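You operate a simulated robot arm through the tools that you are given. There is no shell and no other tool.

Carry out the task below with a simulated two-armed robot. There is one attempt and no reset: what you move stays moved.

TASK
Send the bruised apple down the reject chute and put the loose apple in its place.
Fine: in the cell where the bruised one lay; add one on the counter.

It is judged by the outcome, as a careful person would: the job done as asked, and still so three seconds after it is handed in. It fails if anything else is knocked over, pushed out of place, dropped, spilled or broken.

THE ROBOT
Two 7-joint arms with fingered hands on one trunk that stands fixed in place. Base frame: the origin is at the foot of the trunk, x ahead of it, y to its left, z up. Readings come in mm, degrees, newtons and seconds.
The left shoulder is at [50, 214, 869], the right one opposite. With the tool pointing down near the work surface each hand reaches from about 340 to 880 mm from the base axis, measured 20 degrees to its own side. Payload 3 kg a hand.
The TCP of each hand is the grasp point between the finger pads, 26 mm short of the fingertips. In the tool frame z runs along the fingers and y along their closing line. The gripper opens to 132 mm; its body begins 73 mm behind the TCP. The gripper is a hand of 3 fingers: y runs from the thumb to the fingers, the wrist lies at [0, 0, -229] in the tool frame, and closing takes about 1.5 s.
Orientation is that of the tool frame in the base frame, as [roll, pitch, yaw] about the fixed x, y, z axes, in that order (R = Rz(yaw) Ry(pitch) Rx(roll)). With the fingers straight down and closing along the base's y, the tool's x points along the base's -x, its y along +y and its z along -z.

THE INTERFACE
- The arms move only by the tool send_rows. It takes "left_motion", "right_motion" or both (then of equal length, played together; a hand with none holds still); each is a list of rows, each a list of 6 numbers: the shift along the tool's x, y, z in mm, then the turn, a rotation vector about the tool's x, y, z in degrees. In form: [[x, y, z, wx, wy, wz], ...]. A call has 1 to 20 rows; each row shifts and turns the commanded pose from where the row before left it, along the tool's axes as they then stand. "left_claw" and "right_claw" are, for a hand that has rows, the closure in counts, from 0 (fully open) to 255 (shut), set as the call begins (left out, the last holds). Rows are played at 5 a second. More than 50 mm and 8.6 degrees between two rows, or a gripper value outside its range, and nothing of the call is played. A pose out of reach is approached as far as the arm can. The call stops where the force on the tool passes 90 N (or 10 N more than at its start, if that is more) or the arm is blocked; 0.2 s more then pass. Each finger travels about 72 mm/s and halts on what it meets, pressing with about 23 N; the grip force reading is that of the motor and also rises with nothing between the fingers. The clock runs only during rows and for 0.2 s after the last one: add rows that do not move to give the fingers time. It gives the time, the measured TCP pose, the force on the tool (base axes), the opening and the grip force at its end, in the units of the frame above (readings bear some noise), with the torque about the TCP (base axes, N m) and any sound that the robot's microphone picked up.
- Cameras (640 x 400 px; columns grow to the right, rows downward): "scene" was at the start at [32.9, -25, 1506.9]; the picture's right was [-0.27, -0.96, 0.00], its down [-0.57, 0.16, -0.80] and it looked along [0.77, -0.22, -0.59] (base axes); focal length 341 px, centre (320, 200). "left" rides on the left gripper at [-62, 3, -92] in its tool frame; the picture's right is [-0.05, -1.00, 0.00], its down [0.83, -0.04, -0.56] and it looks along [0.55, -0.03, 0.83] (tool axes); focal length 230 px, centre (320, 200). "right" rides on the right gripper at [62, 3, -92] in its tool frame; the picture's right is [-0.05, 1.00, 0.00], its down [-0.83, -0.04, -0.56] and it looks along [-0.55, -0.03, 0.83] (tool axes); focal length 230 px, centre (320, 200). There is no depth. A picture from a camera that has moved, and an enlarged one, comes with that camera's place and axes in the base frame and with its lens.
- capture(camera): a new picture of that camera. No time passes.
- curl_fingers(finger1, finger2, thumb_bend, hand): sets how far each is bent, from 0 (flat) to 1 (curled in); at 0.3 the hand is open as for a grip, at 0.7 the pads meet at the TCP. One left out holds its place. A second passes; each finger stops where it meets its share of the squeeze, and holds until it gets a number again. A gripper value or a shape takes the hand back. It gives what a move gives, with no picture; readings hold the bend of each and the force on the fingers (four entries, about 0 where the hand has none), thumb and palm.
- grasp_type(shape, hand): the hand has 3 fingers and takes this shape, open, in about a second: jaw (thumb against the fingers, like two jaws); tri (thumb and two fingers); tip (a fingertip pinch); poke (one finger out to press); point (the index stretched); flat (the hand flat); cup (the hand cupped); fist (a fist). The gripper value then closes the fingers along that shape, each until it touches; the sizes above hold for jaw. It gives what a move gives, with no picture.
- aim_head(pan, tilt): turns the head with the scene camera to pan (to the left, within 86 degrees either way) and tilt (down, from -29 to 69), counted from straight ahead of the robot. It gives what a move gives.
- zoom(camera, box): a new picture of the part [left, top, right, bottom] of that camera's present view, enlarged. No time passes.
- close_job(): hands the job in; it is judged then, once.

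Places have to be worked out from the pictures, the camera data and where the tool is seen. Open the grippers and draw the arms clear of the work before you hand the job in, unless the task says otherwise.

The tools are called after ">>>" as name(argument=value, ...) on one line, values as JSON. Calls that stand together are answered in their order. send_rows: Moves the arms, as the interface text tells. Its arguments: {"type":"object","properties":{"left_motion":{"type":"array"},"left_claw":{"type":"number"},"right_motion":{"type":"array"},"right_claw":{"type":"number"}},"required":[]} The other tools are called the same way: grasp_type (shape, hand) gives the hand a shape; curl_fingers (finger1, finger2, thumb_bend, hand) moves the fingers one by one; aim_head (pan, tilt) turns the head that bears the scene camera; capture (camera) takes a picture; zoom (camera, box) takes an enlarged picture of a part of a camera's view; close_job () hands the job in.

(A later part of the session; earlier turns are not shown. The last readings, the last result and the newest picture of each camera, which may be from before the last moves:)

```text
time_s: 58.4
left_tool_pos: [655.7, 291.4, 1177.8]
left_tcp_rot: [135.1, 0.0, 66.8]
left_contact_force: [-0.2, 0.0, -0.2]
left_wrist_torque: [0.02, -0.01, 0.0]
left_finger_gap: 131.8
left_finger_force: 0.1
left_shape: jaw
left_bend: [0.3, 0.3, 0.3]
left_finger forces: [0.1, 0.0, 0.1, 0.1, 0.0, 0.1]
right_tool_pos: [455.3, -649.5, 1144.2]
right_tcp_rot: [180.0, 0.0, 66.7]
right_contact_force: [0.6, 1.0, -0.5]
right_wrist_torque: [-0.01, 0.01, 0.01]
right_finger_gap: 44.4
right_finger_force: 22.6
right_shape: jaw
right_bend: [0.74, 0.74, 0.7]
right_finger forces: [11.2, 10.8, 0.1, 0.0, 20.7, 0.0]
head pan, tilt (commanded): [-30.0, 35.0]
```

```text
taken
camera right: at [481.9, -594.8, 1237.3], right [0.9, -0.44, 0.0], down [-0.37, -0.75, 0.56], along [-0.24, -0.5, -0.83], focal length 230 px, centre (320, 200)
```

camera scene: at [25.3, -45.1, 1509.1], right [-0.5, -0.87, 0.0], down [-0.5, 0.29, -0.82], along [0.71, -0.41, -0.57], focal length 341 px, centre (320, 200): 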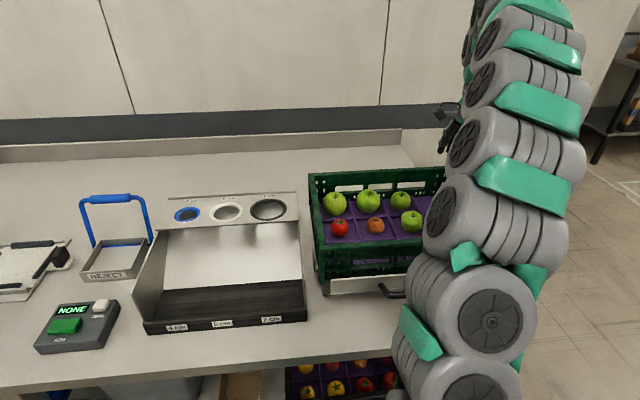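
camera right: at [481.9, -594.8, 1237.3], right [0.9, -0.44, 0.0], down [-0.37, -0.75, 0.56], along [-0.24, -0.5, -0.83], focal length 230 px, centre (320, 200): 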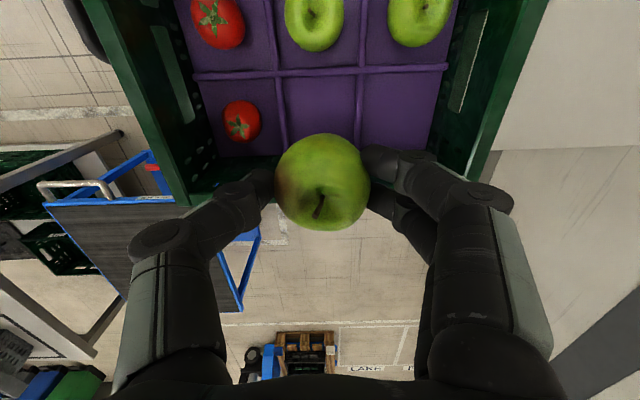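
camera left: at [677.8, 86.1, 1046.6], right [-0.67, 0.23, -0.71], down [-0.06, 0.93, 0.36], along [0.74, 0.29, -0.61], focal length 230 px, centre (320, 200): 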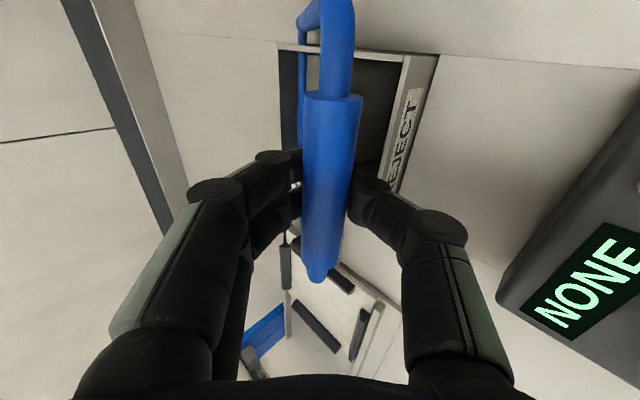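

The bruised apple is out. I carry it left above the sizing board, staying high, with the tool upright for the first stretch.

>>> send_rows(right_motion=[[20, -2, -1.6, 0, 0, 0], [37, -3.5, -1.6, 0, 0, 0], [37, -3.5, -1.6, 0, 0, 0], [37, -3.5, -1.6, 0, 0, 0], [37, -3.5, -1.6, 0, 0, 0], [37, -3.5, -1.6, 0, 0, 0], [37, -3.5, -1.6, 0, 0, 0], [37, -3.5, -1.6, 0, 0, 0], [37, -3.5, -1.6, 0, 0, 0], [35, -3.5, -1.6, 0, 0, 0], [15, -1.5, 0, 0, 0, 0]])

>>> send_rows(right_motion=[[0, 0, 0, 0, 0, 7.4], [0, 0, 0, 0, 0, 7.4], [0, 0, 0, 0, 0, 7.4], [0, 0, 0, 0, 0, 7.4], [0, 0, 0, 0, 0, 7.4], [0, 0, 0, 0, 0, 7.4], [0, 0, 0, 0, 7, 0], [0, 0, 0, 0, 7, 0], [0, 0, 0, 0, 7, 0], [0, 0, 0, 0, 7, 0], [0, 0, 0, 0, 7, 0]])

>>> aim_head(pan=-5, tilt=40)

>>> capture(camera="scene")

```text
time_s: 60.8
left_tool_pos: [656.0, 291.1, 1179.5]
left_tcp_rot: [135.1, 0.0, 66.8]
left_contact_force: [0.9, 0.2, 0.0]
left_wrist_torque: [0.02, 0.0, 0.01]
left_finger_gap: 132.1
left_finger_force: 0.0
left_shape: jaw
left_bend: [0.3, 0.3, 0.3]
left_finger forces: [0.0, 0.1, 0.0, 0.0, 0.0, 0.1]
right_tool_pos: [567.2, -300.6, 1161.7]
right_tcp_rot: [179.9, 0.0, 66.8]
right_contact_force: [0.0, 0.4, -0.5]
right_wrist_torque: [0.01, -0.02, -0.04]
right_finger_gap: 44.1
right_finger_force: 22.8
right_shape: jaw
right_bend: [0.74, 0.74, 0.7]
right_finger forces: [11.2, 10.9, 0.0, 0.0, 20.6, 0.1]
head pan, tilt (commanded): [-30.0, 35.0]
```

```text
time_s: 63.1
left_tool_pos: [655.8, 291.3, 1179.1]
left_tcp_rot: [135.1, 0.0, 66.8]
left_contact_force: [0.1, 0.0, 0.3]
left_wrist_torque: [0.03, -0.05, 0.02]
left_finger_gap: 131.9
left_finger_force: 0.2
left_shape: jaw
left_bend: [0.3, 0.3, 0.3]
left_finger forces: [0.0, 0.0, 0.1, 0.1, 0.0, 0.0]
right_tool_pos: [567.0, -300.6, 1161.7]
right_tcp_rot: [-179.9, -35.1, 22.4]
right_contact_force: [0.7, 0.2, -0.5]
right_wrist_torque: [-0.01, 0.01, 0.01]
right_finger_gap: 44.2
right_finger_force: 23.1
right_shape: jaw
right_bend: [0.74, 0.74, 0.7]
right_finger forces: [11.3, 11.0, 0.0, 0.0, 20.7, 0.0]
head pan, tilt (commanded): [-30.0, 35.0]
```

```text
time_s: 64.0
left_tool_pos: [655.2, 291.8, 1178.3]
left_tcp_rot: [135.0, 0.1, 66.7]
left_contact_force: [-0.2, 0.2, 0.7]
left_wrist_torque: [0.01, 0.04, 0.01]
left_finger_gap: 131.8
left_finger_force: 0.1
left_shape: jaw
left_bend: [0.3, 0.3, 0.3]
left_finger forces: [0.0, 0.0, 0.0, 0.0, 0.1, 0.0]
right_tool_pos: [566.6, -300.8, 1160.7]
right_tcp_rot: [180.0, -35.0, 22.4]
right_contact_force: [-0.5, 0.6, -1.0]
right_wrist_torque: [0.01, -0.02, 0.03]
right_finger_gap: 43.6
right_finger_force: 23.1
right_shape: jaw
right_bend: [0.74, 0.74, 0.7]
right_finger forces: [11.3, 11.0, 0.1, 0.1, 20.7, 0.2]
head pan, tilt (commanded): [-5.0, 40.0]
```

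```text
taken
camera scene: at [33.7, -8.6, 1501.6], right [-0.09, -1.0, 0.0], down [-0.64, 0.06, -0.77], along [0.76, -0.07, -0.64], focal length 341 px, centre (320, 200)
```

scene: 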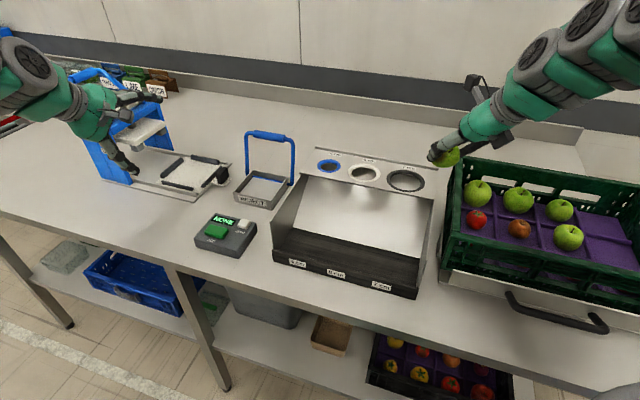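

Holding well, tool now tilted 35° toward the chute. I continue left over the board toward the reject box.

>>> send_rows(right_motion=[[22.2, -24, 22.3, 0, 0, 0], [22.2, -24, 22.3, 0, 0, 0], [22.2, -24, 22.3, 0, 0, 0], [22.2, -24, 22.3, 0, 0, 0], [22.2, -24, 22.3, 0, 0, 0], [22.2, -24, 22.3, 0, 0, 0], [22.2, -24, 22.3, 0, 0, 0], [22.2, -24, 22.3, 0, 0, 0], [22.2, -24, 22.3, 0, 0, 0]])

>>> capture(camera="scene")

>>> capture(camera="right")

```text
time_s: 66.0
left_tool_pos: [656.2, 291.9, 1176.9]
left_tcp_rot: [134.9, 0.1, 66.8]
left_contact_force: [0.1, 0.0, -0.2]
left_wrist_torque: [0.01, -0.01, 0.05]
left_finger_gap: 132.2
left_finger_force: 0.1
left_shape: jaw
left_bend: [0.3, 0.3, 0.3]
left_finger forces: [0.0, 0.0, 0.0, 0.0, 0.0, 0.0]
right_tool_pos: [742.3, 3.3, 1113.8]
right_tcp_rot: [179.9, -35.1, 22.4]
right_contact_force: [-0.1, 0.1, 0.0]
right_wrist_torque: [-0.01, 0.02, 0.0]
right_finger_gap: 43.6
right_finger_force: 22.5
right_shape: jaw
right_bend: [0.74, 0.74, 0.7]
right_finger forces: [11.3, 11.0, 0.1, 0.0, 20.4, 0.1]
head pan, tilt (commanded): [-5.0, 40.0]
```

```text
taken
camera scene: at [33.7, -8.5, 1501.6], right [-0.09, -1.0, 0.0], down [-0.64, 0.06, -0.77], along [0.76, -0.07, -0.64], focal length 341 px, centre (320, 200)
```

scene: 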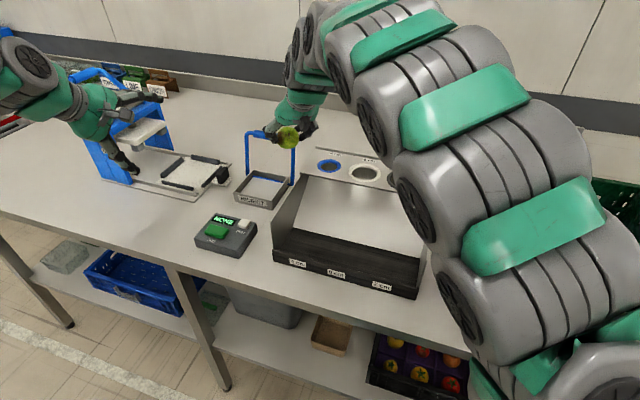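

```text
taken
camera right: at [740.5, -0.1, 1224.2], right [0.34, -0.94, -0.03], down [-0.94, -0.34, -0.02], along [0.01, 0.04, -1.0], focal length 230 px, centre (320, 200)
```

right: 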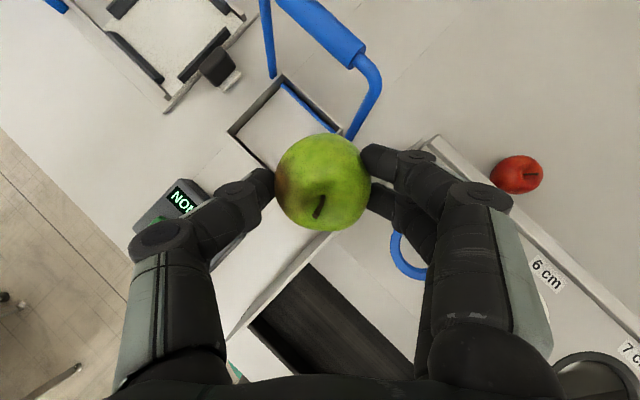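

The camera now looks straight down and shows both the box (centre ≈[814, 89], rim ~915) and the loose red apple, which I now place at about [866, -225, 906], so the counter is near z 880. I move over the box centre.

>>> send_rows(right_motion=[[7.9, -13, 28.1, 0, 0, 0], [7.9, -13, 28.1, 0, 0, 0], [7.9, -13, 28.1, 0, 0, 0], [7.9, -13, 28.1, 0, 0, 0]])

>>> capture(camera="right")

>>> zoom(camera="scene", box=[180, 90, 380, 250])

```text
time_s: 67.0
left_tool_pos: [655.5, 292.4, 1178.9]
left_tcp_rot: [135.1, 0.0, 66.8]
left_contact_force: [-0.1, -0.1, -0.3]
left_wrist_torque: [-0.01, 0.01, -0.02]
left_finger_gap: 131.8
left_finger_force: 0.1
left_shape: jaw
left_bend: [0.3, 0.3, 0.3]
left_finger forces: [0.0, 0.0, 0.1, 0.0, 0.0, 0.1]
right_tool_pos: [806.1, 85.2, 1038.0]
right_tcp_rot: [-179.9, -35.0, 22.4]
right_contact_force: [-1.0, 0.1, -2.1]
right_wrist_torque: [-0.01, 0.02, -0.02]
right_finger_gap: 43.8
right_finger_force: 22.9
right_shape: jaw
right_bend: [0.74, 0.74, 0.7]
right_finger forces: [11.3, 11.1, 0.0, 0.0, 20.5, 0.1]
head pan, tilt (commanded): [-5.0, 40.0]
```

```text
taken
camera right: at [804.0, 81.6, 1148.9], right [0.34, -0.94, -0.03], down [-0.94, -0.34, -0.02], along [0.01, 0.04, -1.0], focal length 230 px, centre (320, 200)
```

right: 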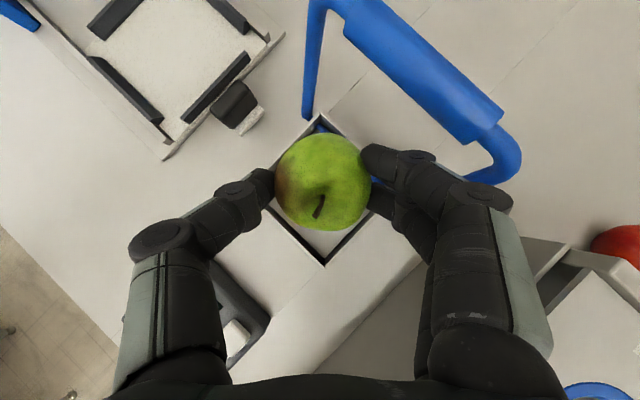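

```text
2.50 times, centred on (280, 170) of scene
camera zoom: at [33.7, -8.5, 1501.6], right [-0.09, -1.0, 0.0], down [-0.64, 0.06, -0.77], along [0.76, -0.07, -0.64], focal length 851 px, centre (420, 275)
```

zoom: 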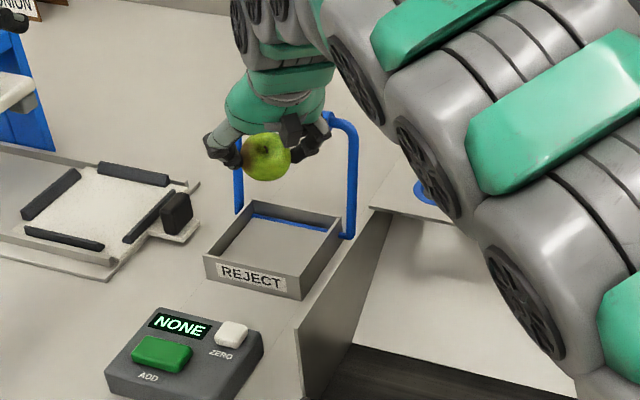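

Aligned over the box; the right finger knuckle would pass close to the lever's leg, so I shift the apple slightly forward-left and lower it to just above the flap.

>>> send_rows(right_motion=[[-0.8, -7.8, -0.3, 0, 0, 0], [-0.8, -7.8, -0.3, 0, 0, 0], [-10, 0, 14.4, 0, 0, 0], [-10, 0, 14.4, 0, 0, 0], [-10, 0, 14.4, 0, 0, 0], [-10, 0, 14.4, 0, 0, 0], [-10, 0, 14.4, 0, 0, 0]])

>>> capture(camera="right")

>>> zoom(camera="scene", box=[180, 90, 380, 250])

```text
time_s: 68.6
left_tool_pos: [655.3, 291.3, 1178.2]
left_tcp_rot: [135.0, 0.0, 66.8]
left_contact_force: [0.4, 0.0, -0.6]
left_wrist_torque: [0.0, -0.01, 0.0]
left_finger_gap: 132.0
left_finger_force: 0.1
left_shape: jaw
left_bend: [0.3, 0.3, 0.3]
left_finger forces: [0.0, 0.1, 0.0, 0.0, 0.0, 0.0]
right_tool_pos: [799.5, 99.8, 949.8]
right_tcp_rot: [180.0, -35.1, 22.5]
right_contact_force: [0.2, -0.9, -1.0]
right_wrist_torque: [0.0, -0.03, 0.04]
right_finger_gap: 43.9
right_finger_force: 23.4
right_shape: jaw
right_bend: [0.74, 0.74, 0.7]
right_finger forces: [11.3, 11.0, 0.0, 0.1, 20.4, 0.0]
head pan, tilt (commanded): [-5.0, 40.0]
```

```text
taken
camera right: at [797.5, 96.6, 1061.0], right [0.34, -0.94, -0.03], down [-0.94, -0.34, -0.02], along [0.01, 0.04, -1.0], focal length 230 px, centre (320, 200)
```

right: 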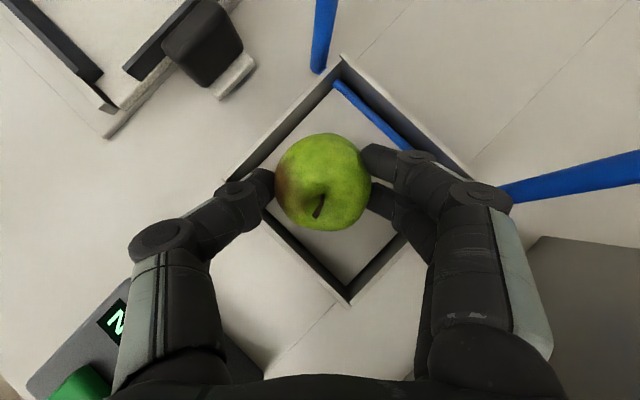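

```text
2.50 times, centred on (280, 170) of scene
camera zoom: at [33.7, -8.5, 1501.6], right [-0.09, -1.0, 0.0], down [-0.64, 0.06, -0.77], along [0.76, -0.07, -0.64], focal length 851 px, centre (420, 275)
```

zoom: 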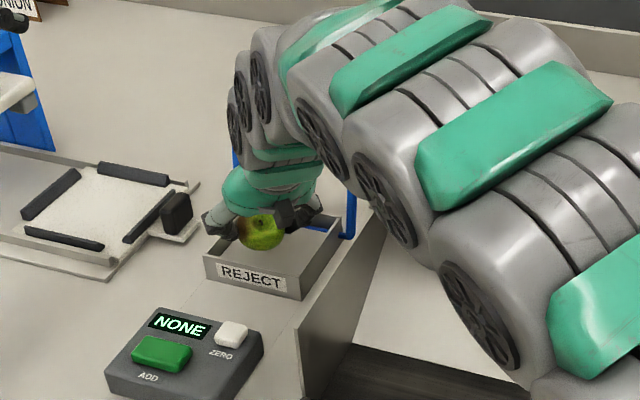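

The apple hangs over the flap inside the walls. I open just enough to let it down onto the flap.

>>> send_rows(right_motion=[[0, 0, 0, 0, 0, 0], [0, 0, 0, 0, 0, 0], [0, 0, 0, 0, 0, 0], [0, 0, 0, 0, 0, 0], [0, 0, 0, 0, 0, 0]], right_claw=130)

>>> capture(camera="right")

```text
time_s: 69.8
left_tool_pos: [654.9, 291.9, 1178.2]
left_tcp_rot: [135.0, 0.0, 66.8]
left_contact_force: [-0.4, 0.4, 0.4]
left_wrist_torque: [0.04, 0.05, 0.02]
left_finger_gap: 132.1
left_finger_force: 0.0
left_shape: jaw
left_bend: [0.3, 0.3, 0.3]
left_finger forces: [0.0, 0.0, 0.1, 0.1, 0.0, 0.0]
right_tool_pos: [798.2, 100.9, 949.0]
right_tcp_rot: [-180.0, -34.9, 22.5]
right_contact_force: [0.5, 0.7, 0.8]
right_wrist_torque: [0.0, 0.02, -0.01]
right_finger_gap: 64.1
right_finger_force: 0.1
right_shape: jaw
right_bend: [0.73, 0.73, 0.7]
right_finger forces: [0.0, 0.0, 0.1, 0.0, 0.1, 0.0]
head pan, tilt (commanded): [-5.0, 40.0]
```

```text
taken
camera right: at [797.5, 96.3, 1060.6], right [0.34, -0.94, -0.03], down [-0.94, -0.34, -0.02], along [0.01, 0.04, -1.0], focal length 230 px, centre (320, 200)
```

right: 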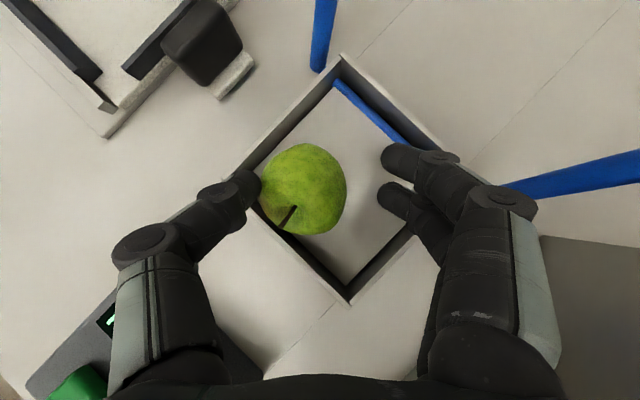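

The bruised apple rests on the flap inside the box. I raise the right hand straight up and withdraw it to the right, high above the board.

>>> send_rows(right_motion=[[10, 0, -14.4, 0, 0, 0], [10, 0, -14.4, 0, 0, 0], [10, 0, -14.4, 0, 0, 0], [10, 0, -14.4, 0, 0, 0], [10, 0, -14.4, 0, 0, 0], [-7, 15, -28, 0, 0, 0], [-7, 15, -28, 0, 0, 0], [-7, 15, -28, 0, 0, 0], [-7, 15, -28, 0, 0, 0]])

>>> capture(camera="right")

>>> send_rows(right_motion=[[-22.2, 24, -22.3, 0, 0, 0], [-22.2, 24, -22.3, 0, 0, 0], [-22.2, 24, -22.3, 0, 0, 0], [-22.2, 24, -22.3, 0, 0, 0], [-22.2, 24, -22.3, 0, 0, 0], [-22.2, 24, -22.3, 0, 0, 0], [-22.2, 24, -22.3, 0, 0, 0], [-22.2, 24, -22.3, 0, 0, 0]], right_claw=0)

>>> capture(camera="scene")

```text
time_s: 71.8
left_tool_pos: [654.5, 291.6, 1178.4]
left_tcp_rot: [135.0, -0.1, 66.9]
left_contact_force: [-0.5, -0.4, -0.4]
left_wrist_torque: [-0.04, 0.01, -0.03]
left_finger_gap: 131.8
left_finger_force: 0.1
left_shape: jaw
left_bend: [0.3, 0.3, 0.3]
left_finger forces: [0.0, 0.1, 0.0, 0.1, 0.1, 0.0]
right_tool_pos: [740.9, 12.2, 1112.0]
right_tcp_rot: [-180.0, -35.2, 22.5]
right_contact_force: [-0.3, 0.0, 0.3]
right_wrist_torque: [0.0, -0.01, -0.03]
right_finger_gap: 64.1
right_finger_force: 0.1
right_shape: jaw
right_bend: [0.73, 0.73, 0.7]
right_finger forces: [0.0, 0.0, 0.0, 0.0, 0.1, 0.1]
head pan, tilt (commanded): [-5.0, 40.0]
```

```text
taken
camera right: at [740.1, 8.3, 1223.3], right [0.34, -0.94, -0.03], down [-0.94, -0.34, -0.02], along [0.01, 0.04, -1.0], focal length 230 px, centre (320, 200)
```

right: 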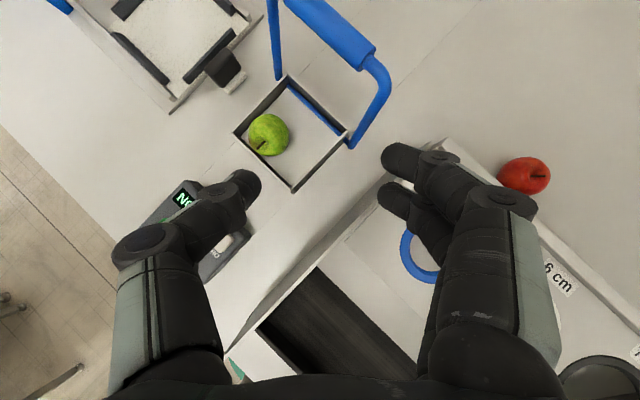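

```text
time_s: 73.6
left_tool_pos: [656.8, 292.4, 1179.1]
left_tcp_rot: [134.9, 0.0, 66.8]
left_contact_force: [0.3, 0.3, 0.2]
left_wrist_torque: [0.04, -0.04, -0.03]
left_finger_gap: 132.0
left_finger_force: 0.0
left_shape: jaw
left_bend: [0.3, 0.3, 0.3]
left_finger forces: [0.0, 0.1, 0.0, 0.1, 0.1, 0.0]
right_tool_pos: [582.0, -258.6, 1155.6]
right_tcp_rot: [179.9, -34.9, 22.4]
right_contact_force: [0.4, -0.5, 0.7]
right_wrist_torque: [0.0, 0.02, -0.03]
right_finger_gap: 131.9
right_finger_force: 0.1
right_shape: jaw
right_bend: [0.3, 0.3, 0.3]
right_finger forces: [0.0, 0.1, 0.0, 0.1, 0.1, 0.0]
head pan, tilt (commanded): [-5.0, 40.0]
```

```text
taken
camera scene: at [33.7, -8.5, 1501.6], right [-0.09, -1.0, 0.0], down [-0.64, 0.06, -0.77], along [0.76, -0.07, -0.64], focal length 341 px, centre (320, 200)
```

scene: 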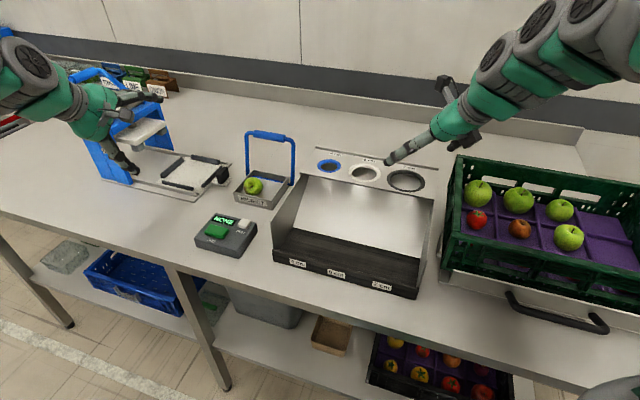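

The apple lies on the flap with the lever clear. Now the left hand goes back to the lever along the same path as before.

>>> send_rows(left_motion=[[-15, 13.8, 30.4, 0, 0, 0], [-15, 13.8, 30.4, 0, 0, 0], [-15, 13.8, 30.4, 0, 0, 0], [-15, 13.8, 30.4, 0, 0, 0], [-15, 13.8, 30.4, 0, 0, 0], [-15, 13.8, 30.4, 0, 0, 0], [-15, 13.8, 30.4, 0, 0, 0], [-15, 13.8, 30.4, 0, 0, 0], [0, -1, 20, 0, 0, 0], [0, -1, 20, 0, 0, 0], [0, -1, 20, 0, 0, 0], [0, 0, 22, 0, 0, 0]])

>>> capture(camera="left")

```text
time_s: 76.2
left_tool_pos: [890.1, 61.7, 1023.7]
left_tcp_rot: [135.0, -0.1, 66.7]
left_contact_force: [0.3, -0.8, 1.0]
left_wrist_torque: [-0.02, 0.01, 0.03]
left_finger_gap: 132.0
left_finger_force: 0.0
left_shape: jaw
left_bend: [0.3, 0.3, 0.3]
left_finger forces: [0.1, 0.0, 0.1, 0.0, 0.0, 0.0]
right_tool_pos: [583.1, -258.7, 1156.5]
right_tcp_rot: [-180.0, -35.1, 22.4]
right_contact_force: [-0.5, -0.2, 0.4]
right_wrist_torque: [-0.02, 0.0, 0.0]
right_finger_gap: 132.0
right_finger_force: 0.1
right_shape: jaw
right_bend: [0.3, 0.3, 0.3]
right_finger forces: [0.0, 0.0, 0.1, 0.0, 0.0, 0.0]
head pan, tilt (commanded): [-5.0, 40.0]
```

```text
taken
camera left: at [806.8, 31.0, 1092.2], right [-0.67, 0.23, -0.71], down [-0.06, 0.93, 0.36], along [0.74, 0.29, -0.61], focal length 230 px, centre (320, 200)
```

left: 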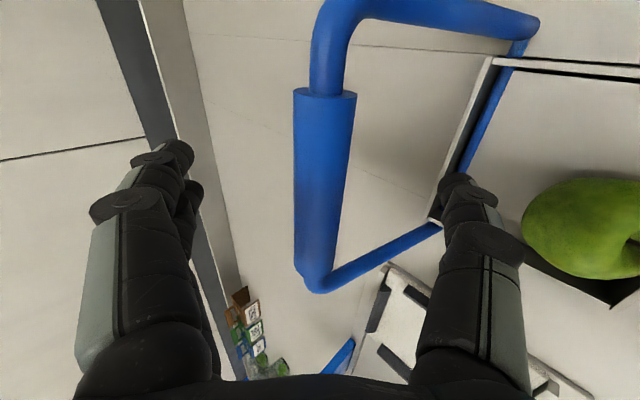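

Same position as before with the bar between thumb and fingers. I close on it.

>>> send_rows(left_motion=[[0, 0, 0, 0, 0, 0], [0, 0, 0, 0, 0, 0], [0, 0, 0, 0, 0, 0], [0, 0, 0, 0, 0, 0], [0, 0, 0, 0, 0, 0], [0, 0, 0, 0, 0, 0], [0, 0, 0, 0, 0, 0], [0, 0, 0, 0, 0, 0]], left_claw=255)

>>> capture(camera="left")

```text
time_s: 78.0
left_tool_pos: [889.8, 62.1, 1022.5]
left_tcp_rot: [135.1, 0.0, 66.8]
left_contact_force: [-0.5, 1.0, -9.2]
left_wrist_torque: [0.01, -0.03, 0.0]
left_finger_gap: 0.4
left_finger_force: 23.0
left_shape: jaw
left_bend: [0.69, 0.69, 0.72]
left_finger forces: [7.7, 7.8, 0.1, 0.0, 21.9, 0.0]
right_tool_pos: [583.2, -257.8, 1157.3]
right_tcp_rot: [-180.0, -35.0, 22.3]
right_contact_force: [0.1, -1.0, 0.7]
right_wrist_torque: [0.0, -0.02, 0.02]
right_finger_gap: 131.7
right_finger_force: 0.1
right_shape: jaw
right_bend: [0.3, 0.3, 0.3]
right_finger forces: [0.0, 0.0, 0.1, 0.1, 0.0, 0.0]
head pan, tilt (commanded): [-5.0, 40.0]
```

```text
taken
camera left: at [806.5, 31.0, 1091.4], right [-0.67, 0.23, -0.7], down [-0.06, 0.93, 0.36], along [0.74, 0.29, -0.61], focal length 230 px, centre (320, 200)
```

left: 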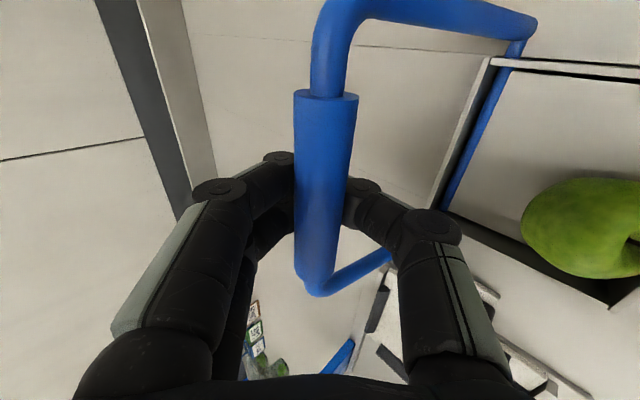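

The grip is the same as in the test. I pull the lever through the same arc to about 49°, then on to 70°.

>>> send_rows(left_motion=[[0, -6.2, -9.5, 0, 0, 0], [0, -6.2, -9.5, 0, 0, 0], [0, -7.7, -8.3, 0, 0, 0], [0, -7.8, -8.2, 0, 0, 0], [0, -9.1, -6.9, 0, 0, 0], [0, -9.1, -6.9, 0, 0, 0], [0, -10.1, -5.1, 0, 0, 0], [0, -10.1, -5.1, 0, 0, 0], [0, -10.9, -3.3, 0, 0, 0], [0, -10.9, -3.3, 0, 0, 0], [0, -11.3, -1.4, 0, 0, 0], [0, -11.3, -1.4, 0, 0, 0], [0, -11.3, 0.6, 0, 0, 0], [0, -11.3, 0.6, 0, 0, 0], [0, 0, 0, 0, 0, 0], [0, 0, 0, 0, 0, 0], [0, 0, 0, 0, 0, 0]])

>>> zoom(camera="scene", box=[180, 90, 380, 250])

>>> capture(camera="left")

```text
time_s: 81.6
left_tool_pos: [760.4, 118.4, 978.6]
left_tcp_rot: [135.0, 0.0, 66.8]
left_contact_force: [32.6, -7.4, -17.9]
left_wrist_torque: [-0.18, -0.47, 0.11]
left_finger_gap: 0.1
left_finger_force: 22.9
left_shape: jaw
left_bend: [0.63, 0.64, 0.66]
left_finger forces: [11.9, 11.7, 0.1, 0.0, 28.7, 0.1]
right_tool_pos: [584.4, -257.8, 1154.4]
right_tcp_rot: [-180.0, -35.0, 22.5]
right_contact_force: [0.0, 0.0, -0.6]
right_wrist_torque: [-0.01, 0.01, 0.01]
right_finger_gap: 132.0
right_finger_force: 0.0
right_shape: jaw
right_bend: [0.3, 0.3, 0.3]
right_finger forces: [0.0, 0.0, 0.0, 0.1, 0.1, 0.0]
head pan, tilt (commanded): [-5.0, 40.0]
```

```text
2.50 times, centred on (280, 170) of scene
camera zoom: at [34.5, -8.6, 1501.6], right [-0.09, -1.0, 0.0], down [-0.64, 0.06, -0.77], along [0.76, -0.07, -0.64], focal length 851 px, centre (420, 275)
```

zoom: 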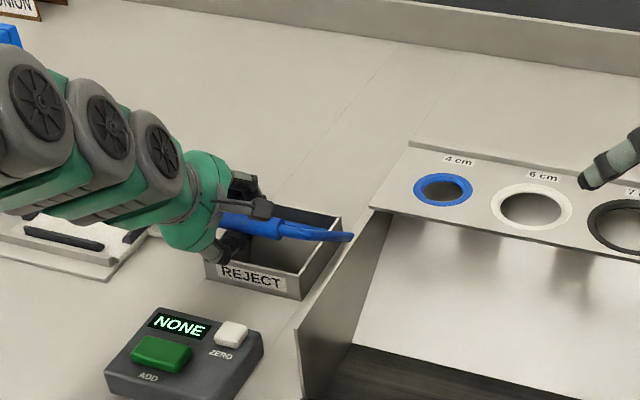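

```text
taken
camera left: at [677.1, 85.9, 1047.1], right [-0.67, 0.23, -0.71], down [-0.06, 0.93, 0.36], along [0.74, 0.29, -0.61], focal length 230 px, centre (320, 200)
```

left: 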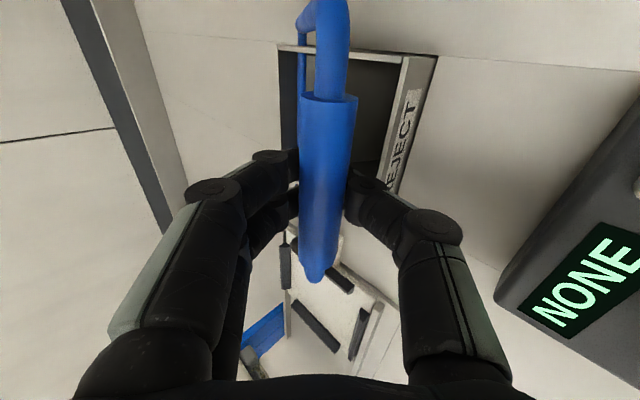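

The flap is fully down and no green is to be seen in the visible part of the shaft. I zoom in to be sure the apple has gone.

>>> zoom(camera="left", box=[270, 30, 450, 200])

>>> zoom(camera="scene", box=[230, 140, 330, 220])

>>> zoom(camera="scene", box=[160, 260, 360, 400])

```text
2.35 times, centred on (360, 115) of left
camera zoom: at [677.1, 85.9, 1047.1], right [-0.67, 0.23, -0.71], down [-0.06, 0.93, 0.36], along [0.74, 0.29, -0.61], focal length 541 px, centre (226, 400)
```

zoom: 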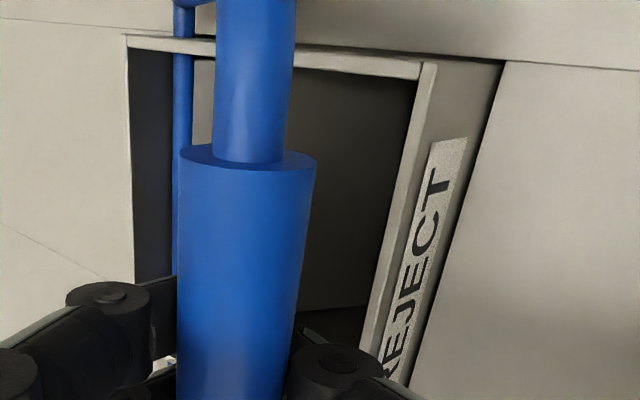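

```text
5.00 times, centred on (280, 180) of scene
camera zoom: at [34.5, -8.6, 1501.6], right [-0.09, -1.0, 0.0], down [-0.64, 0.06, -0.77], along [0.76, -0.07, -0.64], focal length 1703 px, centre (520, 300)
```

zoom: 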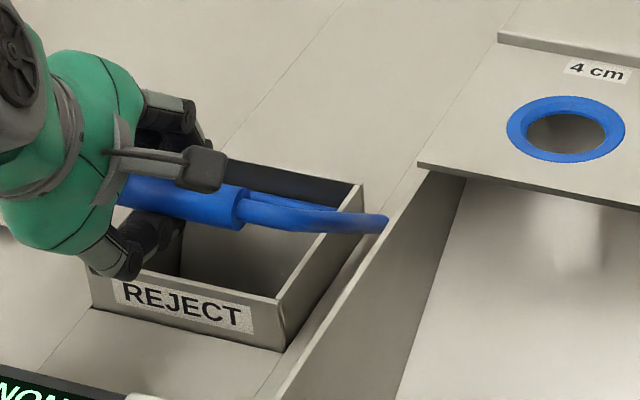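

```text
2.86 times, centred on (260, 330) of scene
camera zoom: at [34.5, -8.6, 1501.6], right [-0.09, -1.0, 0.0], down [-0.64, 0.06, -0.77], along [0.76, -0.07, -0.64], focal length 973 px, centre (491, -171)
```

zoom: 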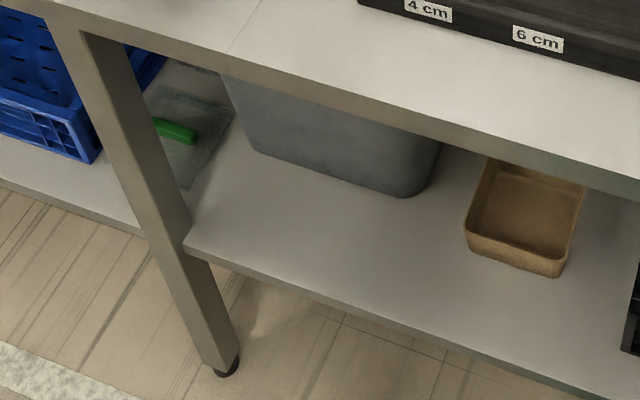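

The apple no longer shows on the flap. I return the lever along its arc to rest and look at the closed flap.

>>> send_rows(left_motion=[[0, 11.3, -0.6, 0, 0, 0], [0, 11.3, -0.6, 0, 0, 0], [0, 11.3, 1.4, 0, 0, 0], [0, 11.3, 1.4, 0, 0, 0], [0, 10.9, 3.3, 0, 0, 0], [0, 10.9, 3.3, 0, 0, 0], [0, 10.1, 5.1, 0, 0, 0], [0, 10.1, 5.1, 0, 0, 0], [0, 9.1, 6.9, 0, 0, 0], [0, 9.1, 6.9, 0, 0, 0], [0, 7.8, 8.2, 0, 0, 0], [0, 7.7, 8.3, 0, 0, 0], [0, 6.2, 9.5, 0, 0, 0], [0, 6.2, 9.5, 0, 0, 0]])

>>> zoom(camera="scene", box=[180, 90, 380, 250])

>>> capture(camera="left")

```text
time_s: 84.6
left_tool_pos: [890.2, 61.5, 1025.1]
left_tcp_rot: [135.0, 0.0, 66.7]
left_contact_force: [-8.0, -4.4, -23.4]
left_wrist_torque: [0.02, 0.17, -0.02]
left_finger_gap: 0.1
left_finger_force: 23.0
left_shape: jaw
left_bend: [0.67, 0.67, 0.71]
left_finger forces: [9.8, 10.3, 0.1, 0.0, 24.4, 0.0]
right_tool_pos: [584.6, -258.3, 1157.0]
right_tcp_rot: [-179.9, -35.0, 22.5]
right_contact_force: [0.4, -0.3, -0.1]
right_wrist_torque: [0.0, 0.04, 0.0]
right_finger_gap: 132.1
right_finger_force: 0.0
right_shape: jaw
right_bend: [0.3, 0.3, 0.3]
right_finger forces: [0.1, 0.0, 0.1, 0.0, 0.0, 0.0]
head pan, tilt (commanded): [-5.0, 40.0]
```

```text
2.50 times, centred on (280, 170) of scene
camera zoom: at [34.0, -8.6, 1501.6], right [-0.09, -1.0, 0.0], down [-0.64, 0.06, -0.77], along [0.76, -0.07, -0.64], focal length 851 px, centre (420, 275)
```

zoom: 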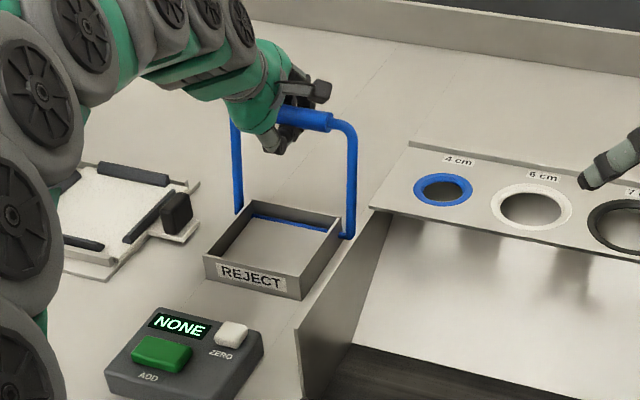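

```text
taken
camera left: at [806.9, 29.8, 1093.4], right [-0.67, 0.23, -0.71], down [-0.06, 0.93, 0.36], along [0.74, 0.29, -0.61], focal length 230 px, centre (320, 200)
```

left: 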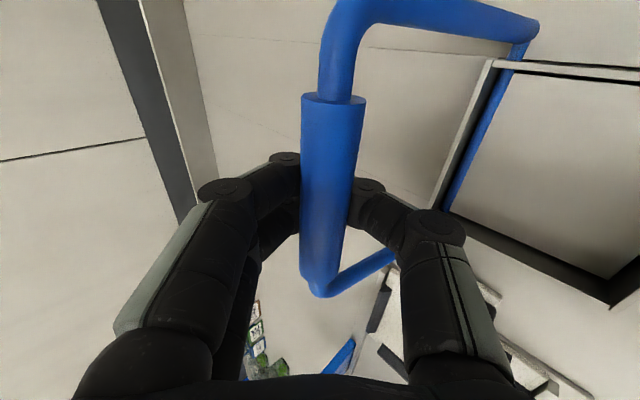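

The closed flap is empty: the bruised apple is down the chute. I let go of the lever and draw the left hand back the way it came.

>>> send_rows(left_motion=[[0, 0, 0, 0, 0, 0], [0, 0, 0, 0, 0, 0], [0, 0, 0, 0, 0, 0], [0, 0, 0, 0, 0, 0], [0, 0, 0, 0, 0, 0], [0, 0, 0, 0, 0, 0], [0, 0, 0, 0, 0, 0], [0, 0, 0, 0, 0, 0]], left_claw=0)

>>> send_rows(left_motion=[[0, 1, -20, 0, 0, 0], [0, 1, -20, 0, 0, 0], [0, 1, -20, 0, 0, 0], [0, 0, -22, 0, 0, 0], [15, -13.8, -30.4, 0, 0, 0], [15, -13.8, -30.4, 0, 0, 0], [15, -13.8, -30.4, 0, 0, 0], [15, -13.8, -30.4, 0, 0, 0], [15, -13.8, -30.4, 0, 0, 0], [15, -13.8, -30.4, 0, 0, 0], [15, -13.8, -30.4, 0, 0, 0], [15, -13.8, -30.4, 0, 0, 0]])

>>> capture(camera="scene")

>>> capture(camera="right")

```text
time_s: 86.4
left_tool_pos: [890.0, 60.8, 1024.0]
left_tcp_rot: [135.0, -0.1, 66.8]
left_contact_force: [0.0, -0.2, 0.6]
left_wrist_torque: [0.01, -0.02, 0.04]
left_finger_gap: 131.8
left_finger_force: 0.0
left_shape: jaw
left_bend: [0.3, 0.3, 0.3]
left_finger forces: [0.0, 0.0, 0.0, 0.1, 0.1, 0.0]
right_tool_pos: [582.9, -258.7, 1155.3]
right_tcp_rot: [-180.0, -35.0, 22.4]
right_contact_force: [-0.2, 0.6, 0.0]
right_wrist_torque: [0.01, -0.03, -0.01]
right_finger_gap: 131.9
right_finger_force: 0.1
right_shape: jaw
right_bend: [0.3, 0.3, 0.3]
right_finger forces: [0.1, 0.0, 0.0, 0.0, 0.0, 0.0]
head pan, tilt (commanded): [-5.0, 40.0]
```

```text
time_s: 89.0
left_tool_pos: [655.0, 290.9, 1177.7]
left_tcp_rot: [135.1, -0.1, 66.8]
left_contact_force: [-0.2, 0.2, -0.1]
left_wrist_torque: [0.0, 0.01, 0.0]
left_finger_gap: 131.7
left_finger_force: 0.0
left_shape: jaw
left_bend: [0.3, 0.3, 0.3]
left_finger forces: [0.1, 0.0, 0.0, 0.0, 0.0, 0.1]
right_tool_pos: [583.5, -258.0, 1155.5]
right_tcp_rot: [180.0, -35.0, 22.5]
right_contact_force: [-0.1, -0.3, -1.0]
right_wrist_torque: [0.01, 0.01, 0.02]
right_finger_gap: 131.8
right_finger_force: 0.1
right_shape: jaw
right_bend: [0.3, 0.3, 0.3]
right_finger forces: [0.0, 0.0, 0.0, 0.0, 0.0, 0.0]
head pan, tilt (commanded): [-5.0, 40.0]
```

```text
taken
camera scene: at [33.7, -8.5, 1501.6], right [-0.09, -1.0, 0.0], down [-0.64, 0.06, -0.77], along [0.76, -0.07, -0.64], focal length 341 px, centre (320, 200)
```

scene: 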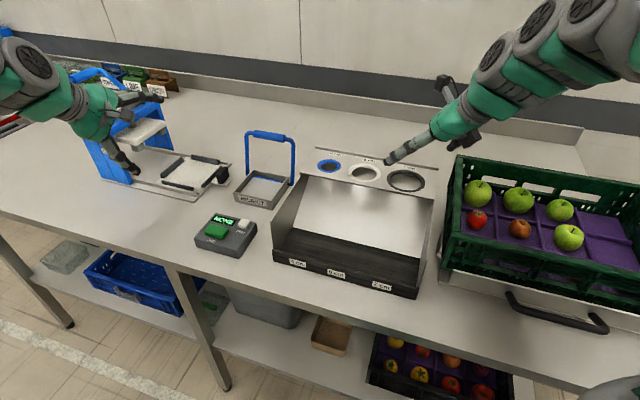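

```text
taken
camera right: at [582.0, -262.4, 1267.1], right [0.34, -0.94, -0.03], down [-0.94, -0.34, -0.02], along [0.01, 0.04, -1.0], focal length 230 px, centre (320, 200)
```

right: 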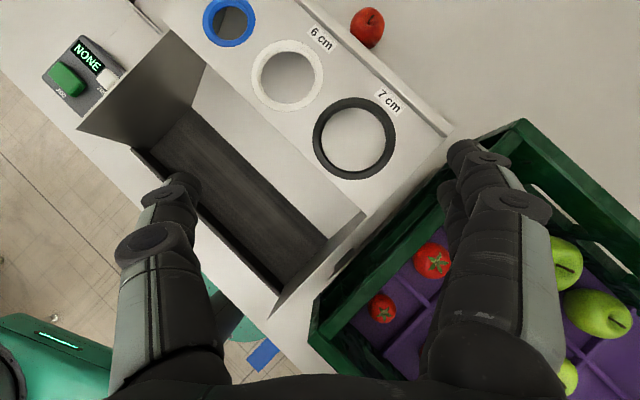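

From this straight-down view the loose apple is at about [868, -226, 906], 70 mm clear behind the board's back edge. I move the right hand over it, staying above the board, with the fingers pre-closed to about 90 mm.

>>> send_rows(right_motion=[[22.4, 9.8, 27.9, 0, 0, 0], [22.4, 9.8, 27.9, 0, 0, 0], [22.4, 9.8, 27.9, 0, 0, 0], [22.4, 9.8, 27.9, 0, 0, 0], [22.4, 9.8, 27.9, 0, 0, 0], [22.4, 9.8, 27.9, 0, 0, 0], [22.4, 9.8, 27.9, 0, 0, 0], [22.4, 9.8, 27.9, 0, 0, 0]], right_claw=80)

>>> capture(camera="right")

>>> capture(camera="scene")

```text
time_s: 90.8
left_tool_pos: [655.3, 291.1, 1177.8]
left_tcp_rot: [135.0, -0.1, 66.7]
left_contact_force: [-0.6, 0.1, -0.5]
left_wrist_torque: [0.07, 0.0, -0.02]
left_finger_gap: 132.2
left_finger_force: 0.1
left_shape: jaw
left_bend: [0.3, 0.3, 0.3]
left_finger forces: [0.1, 0.0, 0.0, 0.0, 0.0, 0.0]
right_tool_pos: [870.2, -227.0, 1076.5]
right_tcp_rot: [179.9, -35.0, 22.4]
right_contact_force: [0.1, 0.1, -0.4]
right_wrist_torque: [0.08, -0.01, -0.03]
right_finger_gap: 90.9
right_finger_force: 0.1
right_shape: jaw
right_bend: [0.68, 0.68, 0.65]
right_finger forces: [0.0, 0.0, 0.1, 0.0, 0.1, 0.0]
head pan, tilt (commanded): [-5.0, 40.0]
```

```text
taken
camera right: at [868.8, -230.9, 1188.4], right [0.34, -0.94, -0.03], down [-0.94, -0.34, -0.02], along [0.01, 0.03, -1.0], focal length 230 px, centre (320, 200)
```

right: 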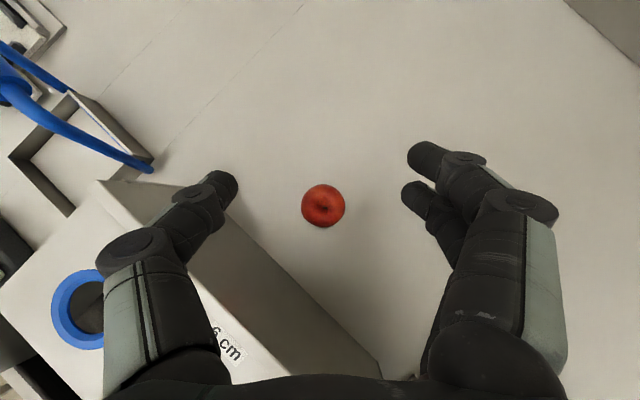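

```text
taken
camera scene: at [33.8, -8.5, 1501.6], right [-0.09, -1.0, 0.0], down [-0.64, 0.06, -0.77], along [0.76, -0.07, -0.64], focal length 341 px, centre (320, 200)
```

scene: 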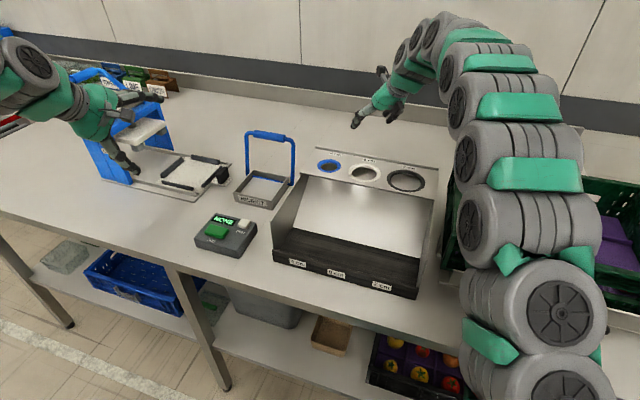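

The apple is centred under the hand (≈[866, -228]), and the arm arches well above crate and board. I lower to z ≈ 965 keeping this tilt.

>>> send_rows(right_motion=[[-11.7, -0.1, 14.5, 0, 0, 0], [-11.7, -0.1, 14.5, 0, 0, 0], [-11.7, -0.1, 14.5, 0, 0, 0], [-11.7, -0.1, 14.5, 0, 0, 0], [-11.7, -0.1, 14.5, 0, 0, 0], [-11.7, -0.1, 14.5, 0, 0, 0]])

>>> capture(camera="right")

>>> zoom(camera="scene", box=[290, 40, 490, 220])

```text
time_s: 92.2
left_tool_pos: [656.5, 291.8, 1178.0]
left_tcp_rot: [135.0, 0.0, 66.9]
left_contact_force: [-0.1, 0.1, -0.3]
left_wrist_torque: [0.0, 0.02, 0.0]
left_finger_gap: 131.9
left_finger_force: 0.1
left_shape: jaw
left_bend: [0.3, 0.3, 0.3]
left_finger forces: [0.0, 0.0, 0.1, 0.0, 0.0, 0.1]
right_tool_pos: [860.4, -231.1, 965.2]
right_tcp_rot: [180.0, -35.0, 22.4]
right_contact_force: [0.5, -0.6, -0.4]
right_wrist_torque: [-0.01, 0.0, 0.02]
right_finger_gap: 90.7
right_finger_force: 0.1
right_shape: jaw
right_bend: [0.68, 0.68, 0.65]
right_finger forces: [0.1, 0.0, 0.0, 0.0, 0.1, 0.0]
head pan, tilt (commanded): [-5.0, 40.0]
```

```text
taken
camera right: at [859.6, -234.9, 1076.4], right [0.34, -0.94, -0.03], down [-0.94, -0.34, -0.02], along [0.01, 0.04, -1.0], focal length 230 px, centre (320, 200)
```

right: 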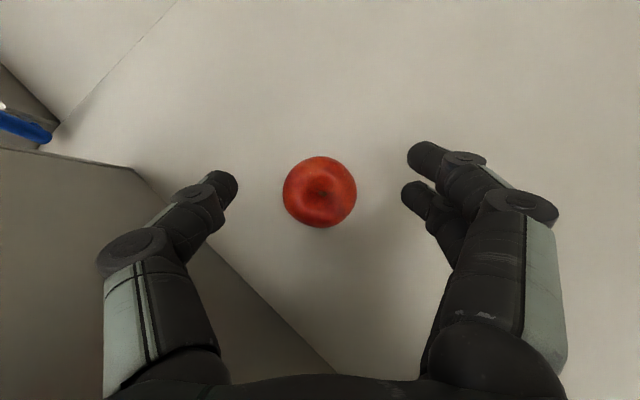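

```text
2.22 times, centred on (390, 130) of scene
camera zoom: at [33.7, -8.5, 1501.6], right [-0.09, -1.0, 0.0], down [-0.64, 0.06, -0.77], along [0.76, -0.07, -0.64], focal length 757 px, centre (164, 356)
```

zoom: 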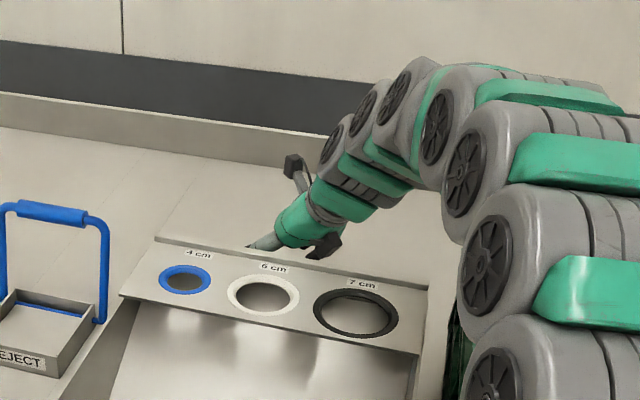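

Well placed. I now reduce the tilt to about 20° (so the palm keeps clear of the board's back panel) and check.

>>> send_rows(right_motion=[[0, 0, 0, 0, -5, 0], [0, 0, 0, 0, -5, 0], [0, 0, 0, 0, -5, 0]])

>>> capture(camera="right")

>>> zoom(camera="scene", box=[290, 40, 490, 220])

```text
time_s: 93.0
left_tool_pos: [656.2, 291.8, 1177.8]
left_tcp_rot: [135.0, 0.0, 66.8]
left_contact_force: [0.1, 0.0, -0.1]
left_wrist_torque: [0.01, 0.03, 0.04]
left_finger_gap: 132.0
left_finger_force: 0.1
left_shape: jaw
left_bend: [0.3, 0.3, 0.3]
left_finger forces: [0.0, 0.0, 0.0, 0.0, 0.0, 0.0]
right_tool_pos: [860.7, -231.0, 965.9]
right_tcp_rot: [-179.8, -20.0, 22.3]
right_contact_force: [0.1, 0.1, 0.4]
right_wrist_torque: [0.03, 0.0, -0.01]
right_finger_gap: 90.9
right_finger_force: 0.0
right_shape: jaw
right_bend: [0.68, 0.68, 0.65]
right_finger forces: [0.0, 0.0, 0.1, 0.0, 0.0, 0.1]
head pan, tilt (commanded): [-5.0, 40.0]
```

```text
taken
camera right: at [886.2, -223.7, 1073.8], right [0.33, -0.94, -0.02], down [-0.91, -0.33, 0.24], along [-0.23, -0.06, -0.97], focal length 230 px, centre (320, 200)
```

right: 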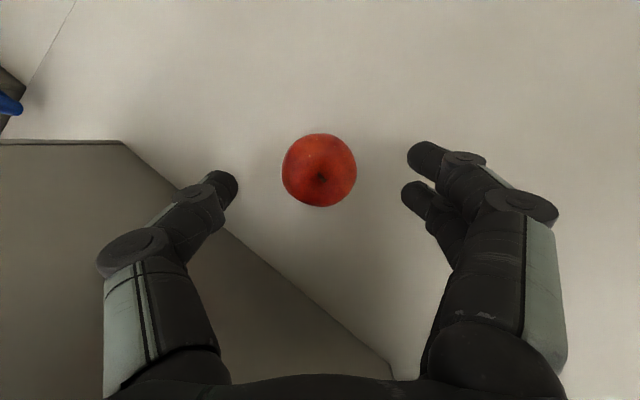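

```text
2.22 times, centred on (390, 130) of scene
camera zoom: at [33.7, -8.5, 1501.6], right [-0.09, -1.0, 0.0], down [-0.64, 0.06, -0.77], along [0.76, -0.07, -0.64], focal length 757 px, centre (164, 356)
```

zoom: 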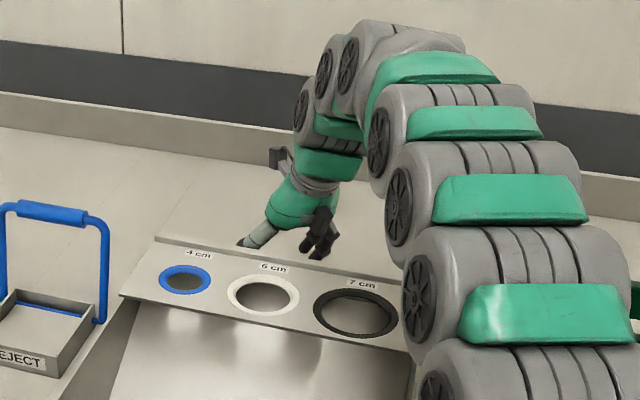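

Reach is fine with the 20° tilt. I lower the last 47 mm around the apple.

>>> send_rows(right_motion=[[-3.35, -0.35, 11.3, 0, 0, 0], [-3.35, -0.35, 11.3, 0, 0, 0], [-3.35, -0.35, 11.3, 0, 0, 0], [-3.35, -0.35, 11.3, 0, 0, 0]])

>>> capture(camera="right")

>>> zoom(camera="scene", box=[290, 40, 490, 220])

```text
time_s: 94.0
left_tool_pos: [655.7, 291.1, 1177.8]
left_tcp_rot: [135.0, -0.1, 66.8]
left_contact_force: [0.4, 0.0, -0.2]
left_wrist_torque: [-0.02, -0.01, -0.02]
left_finger_gap: 131.9
left_finger_force: 0.0
left_shape: jaw
left_bend: [0.3, 0.3, 0.3]
left_finger forces: [0.1, 0.0, 0.1, 0.1, 0.0, 0.0]
right_tool_pos: [862.3, -229.4, 917.5]
right_tcp_rot: [-180.0, -20.0, 22.5]
right_contact_force: [-1.3, -0.6, 0.6]
right_wrist_torque: [0.01, -0.02, -0.02]
right_finger_gap: 90.8
right_finger_force: 0.0
right_shape: jaw
right_bend: [0.68, 0.68, 0.65]
right_finger forces: [0.0, 0.0, 0.0, 0.1, 0.1, 0.0]
head pan, tilt (commanded): [-5.0, 40.0]
```

```text
taken
camera right: at [888.2, -221.8, 1025.8], right [0.34, -0.94, -0.02], down [-0.91, -0.33, 0.24], along [-0.23, -0.06, -0.97], focal length 230 px, centre (320, 200)
```

right: 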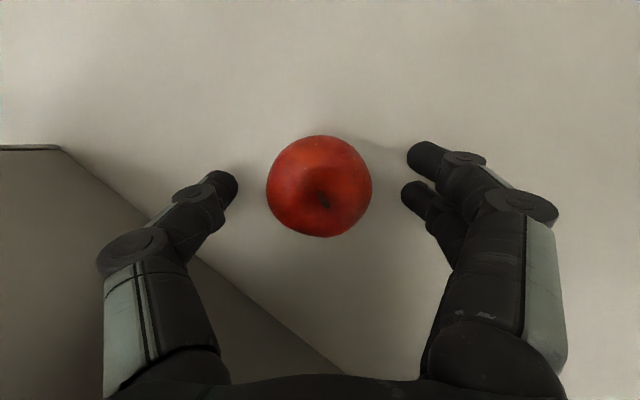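

```text
2.22 times, centred on (390, 130) of scene
camera zoom: at [33.7, -8.5, 1501.6], right [-0.09, -1.0, 0.0], down [-0.64, 0.06, -0.77], along [0.76, -0.07, -0.64], focal length 757 px, centre (164, 356)
```

zoom: 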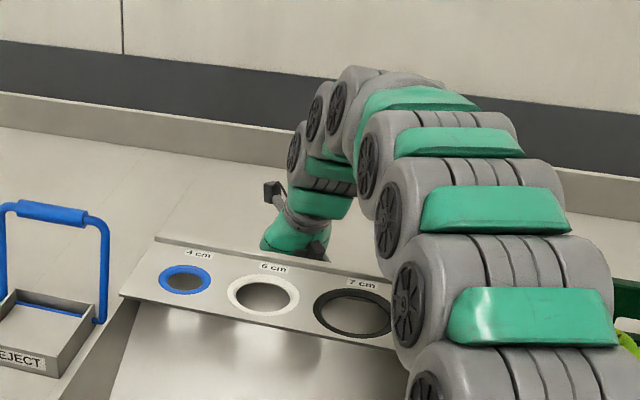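

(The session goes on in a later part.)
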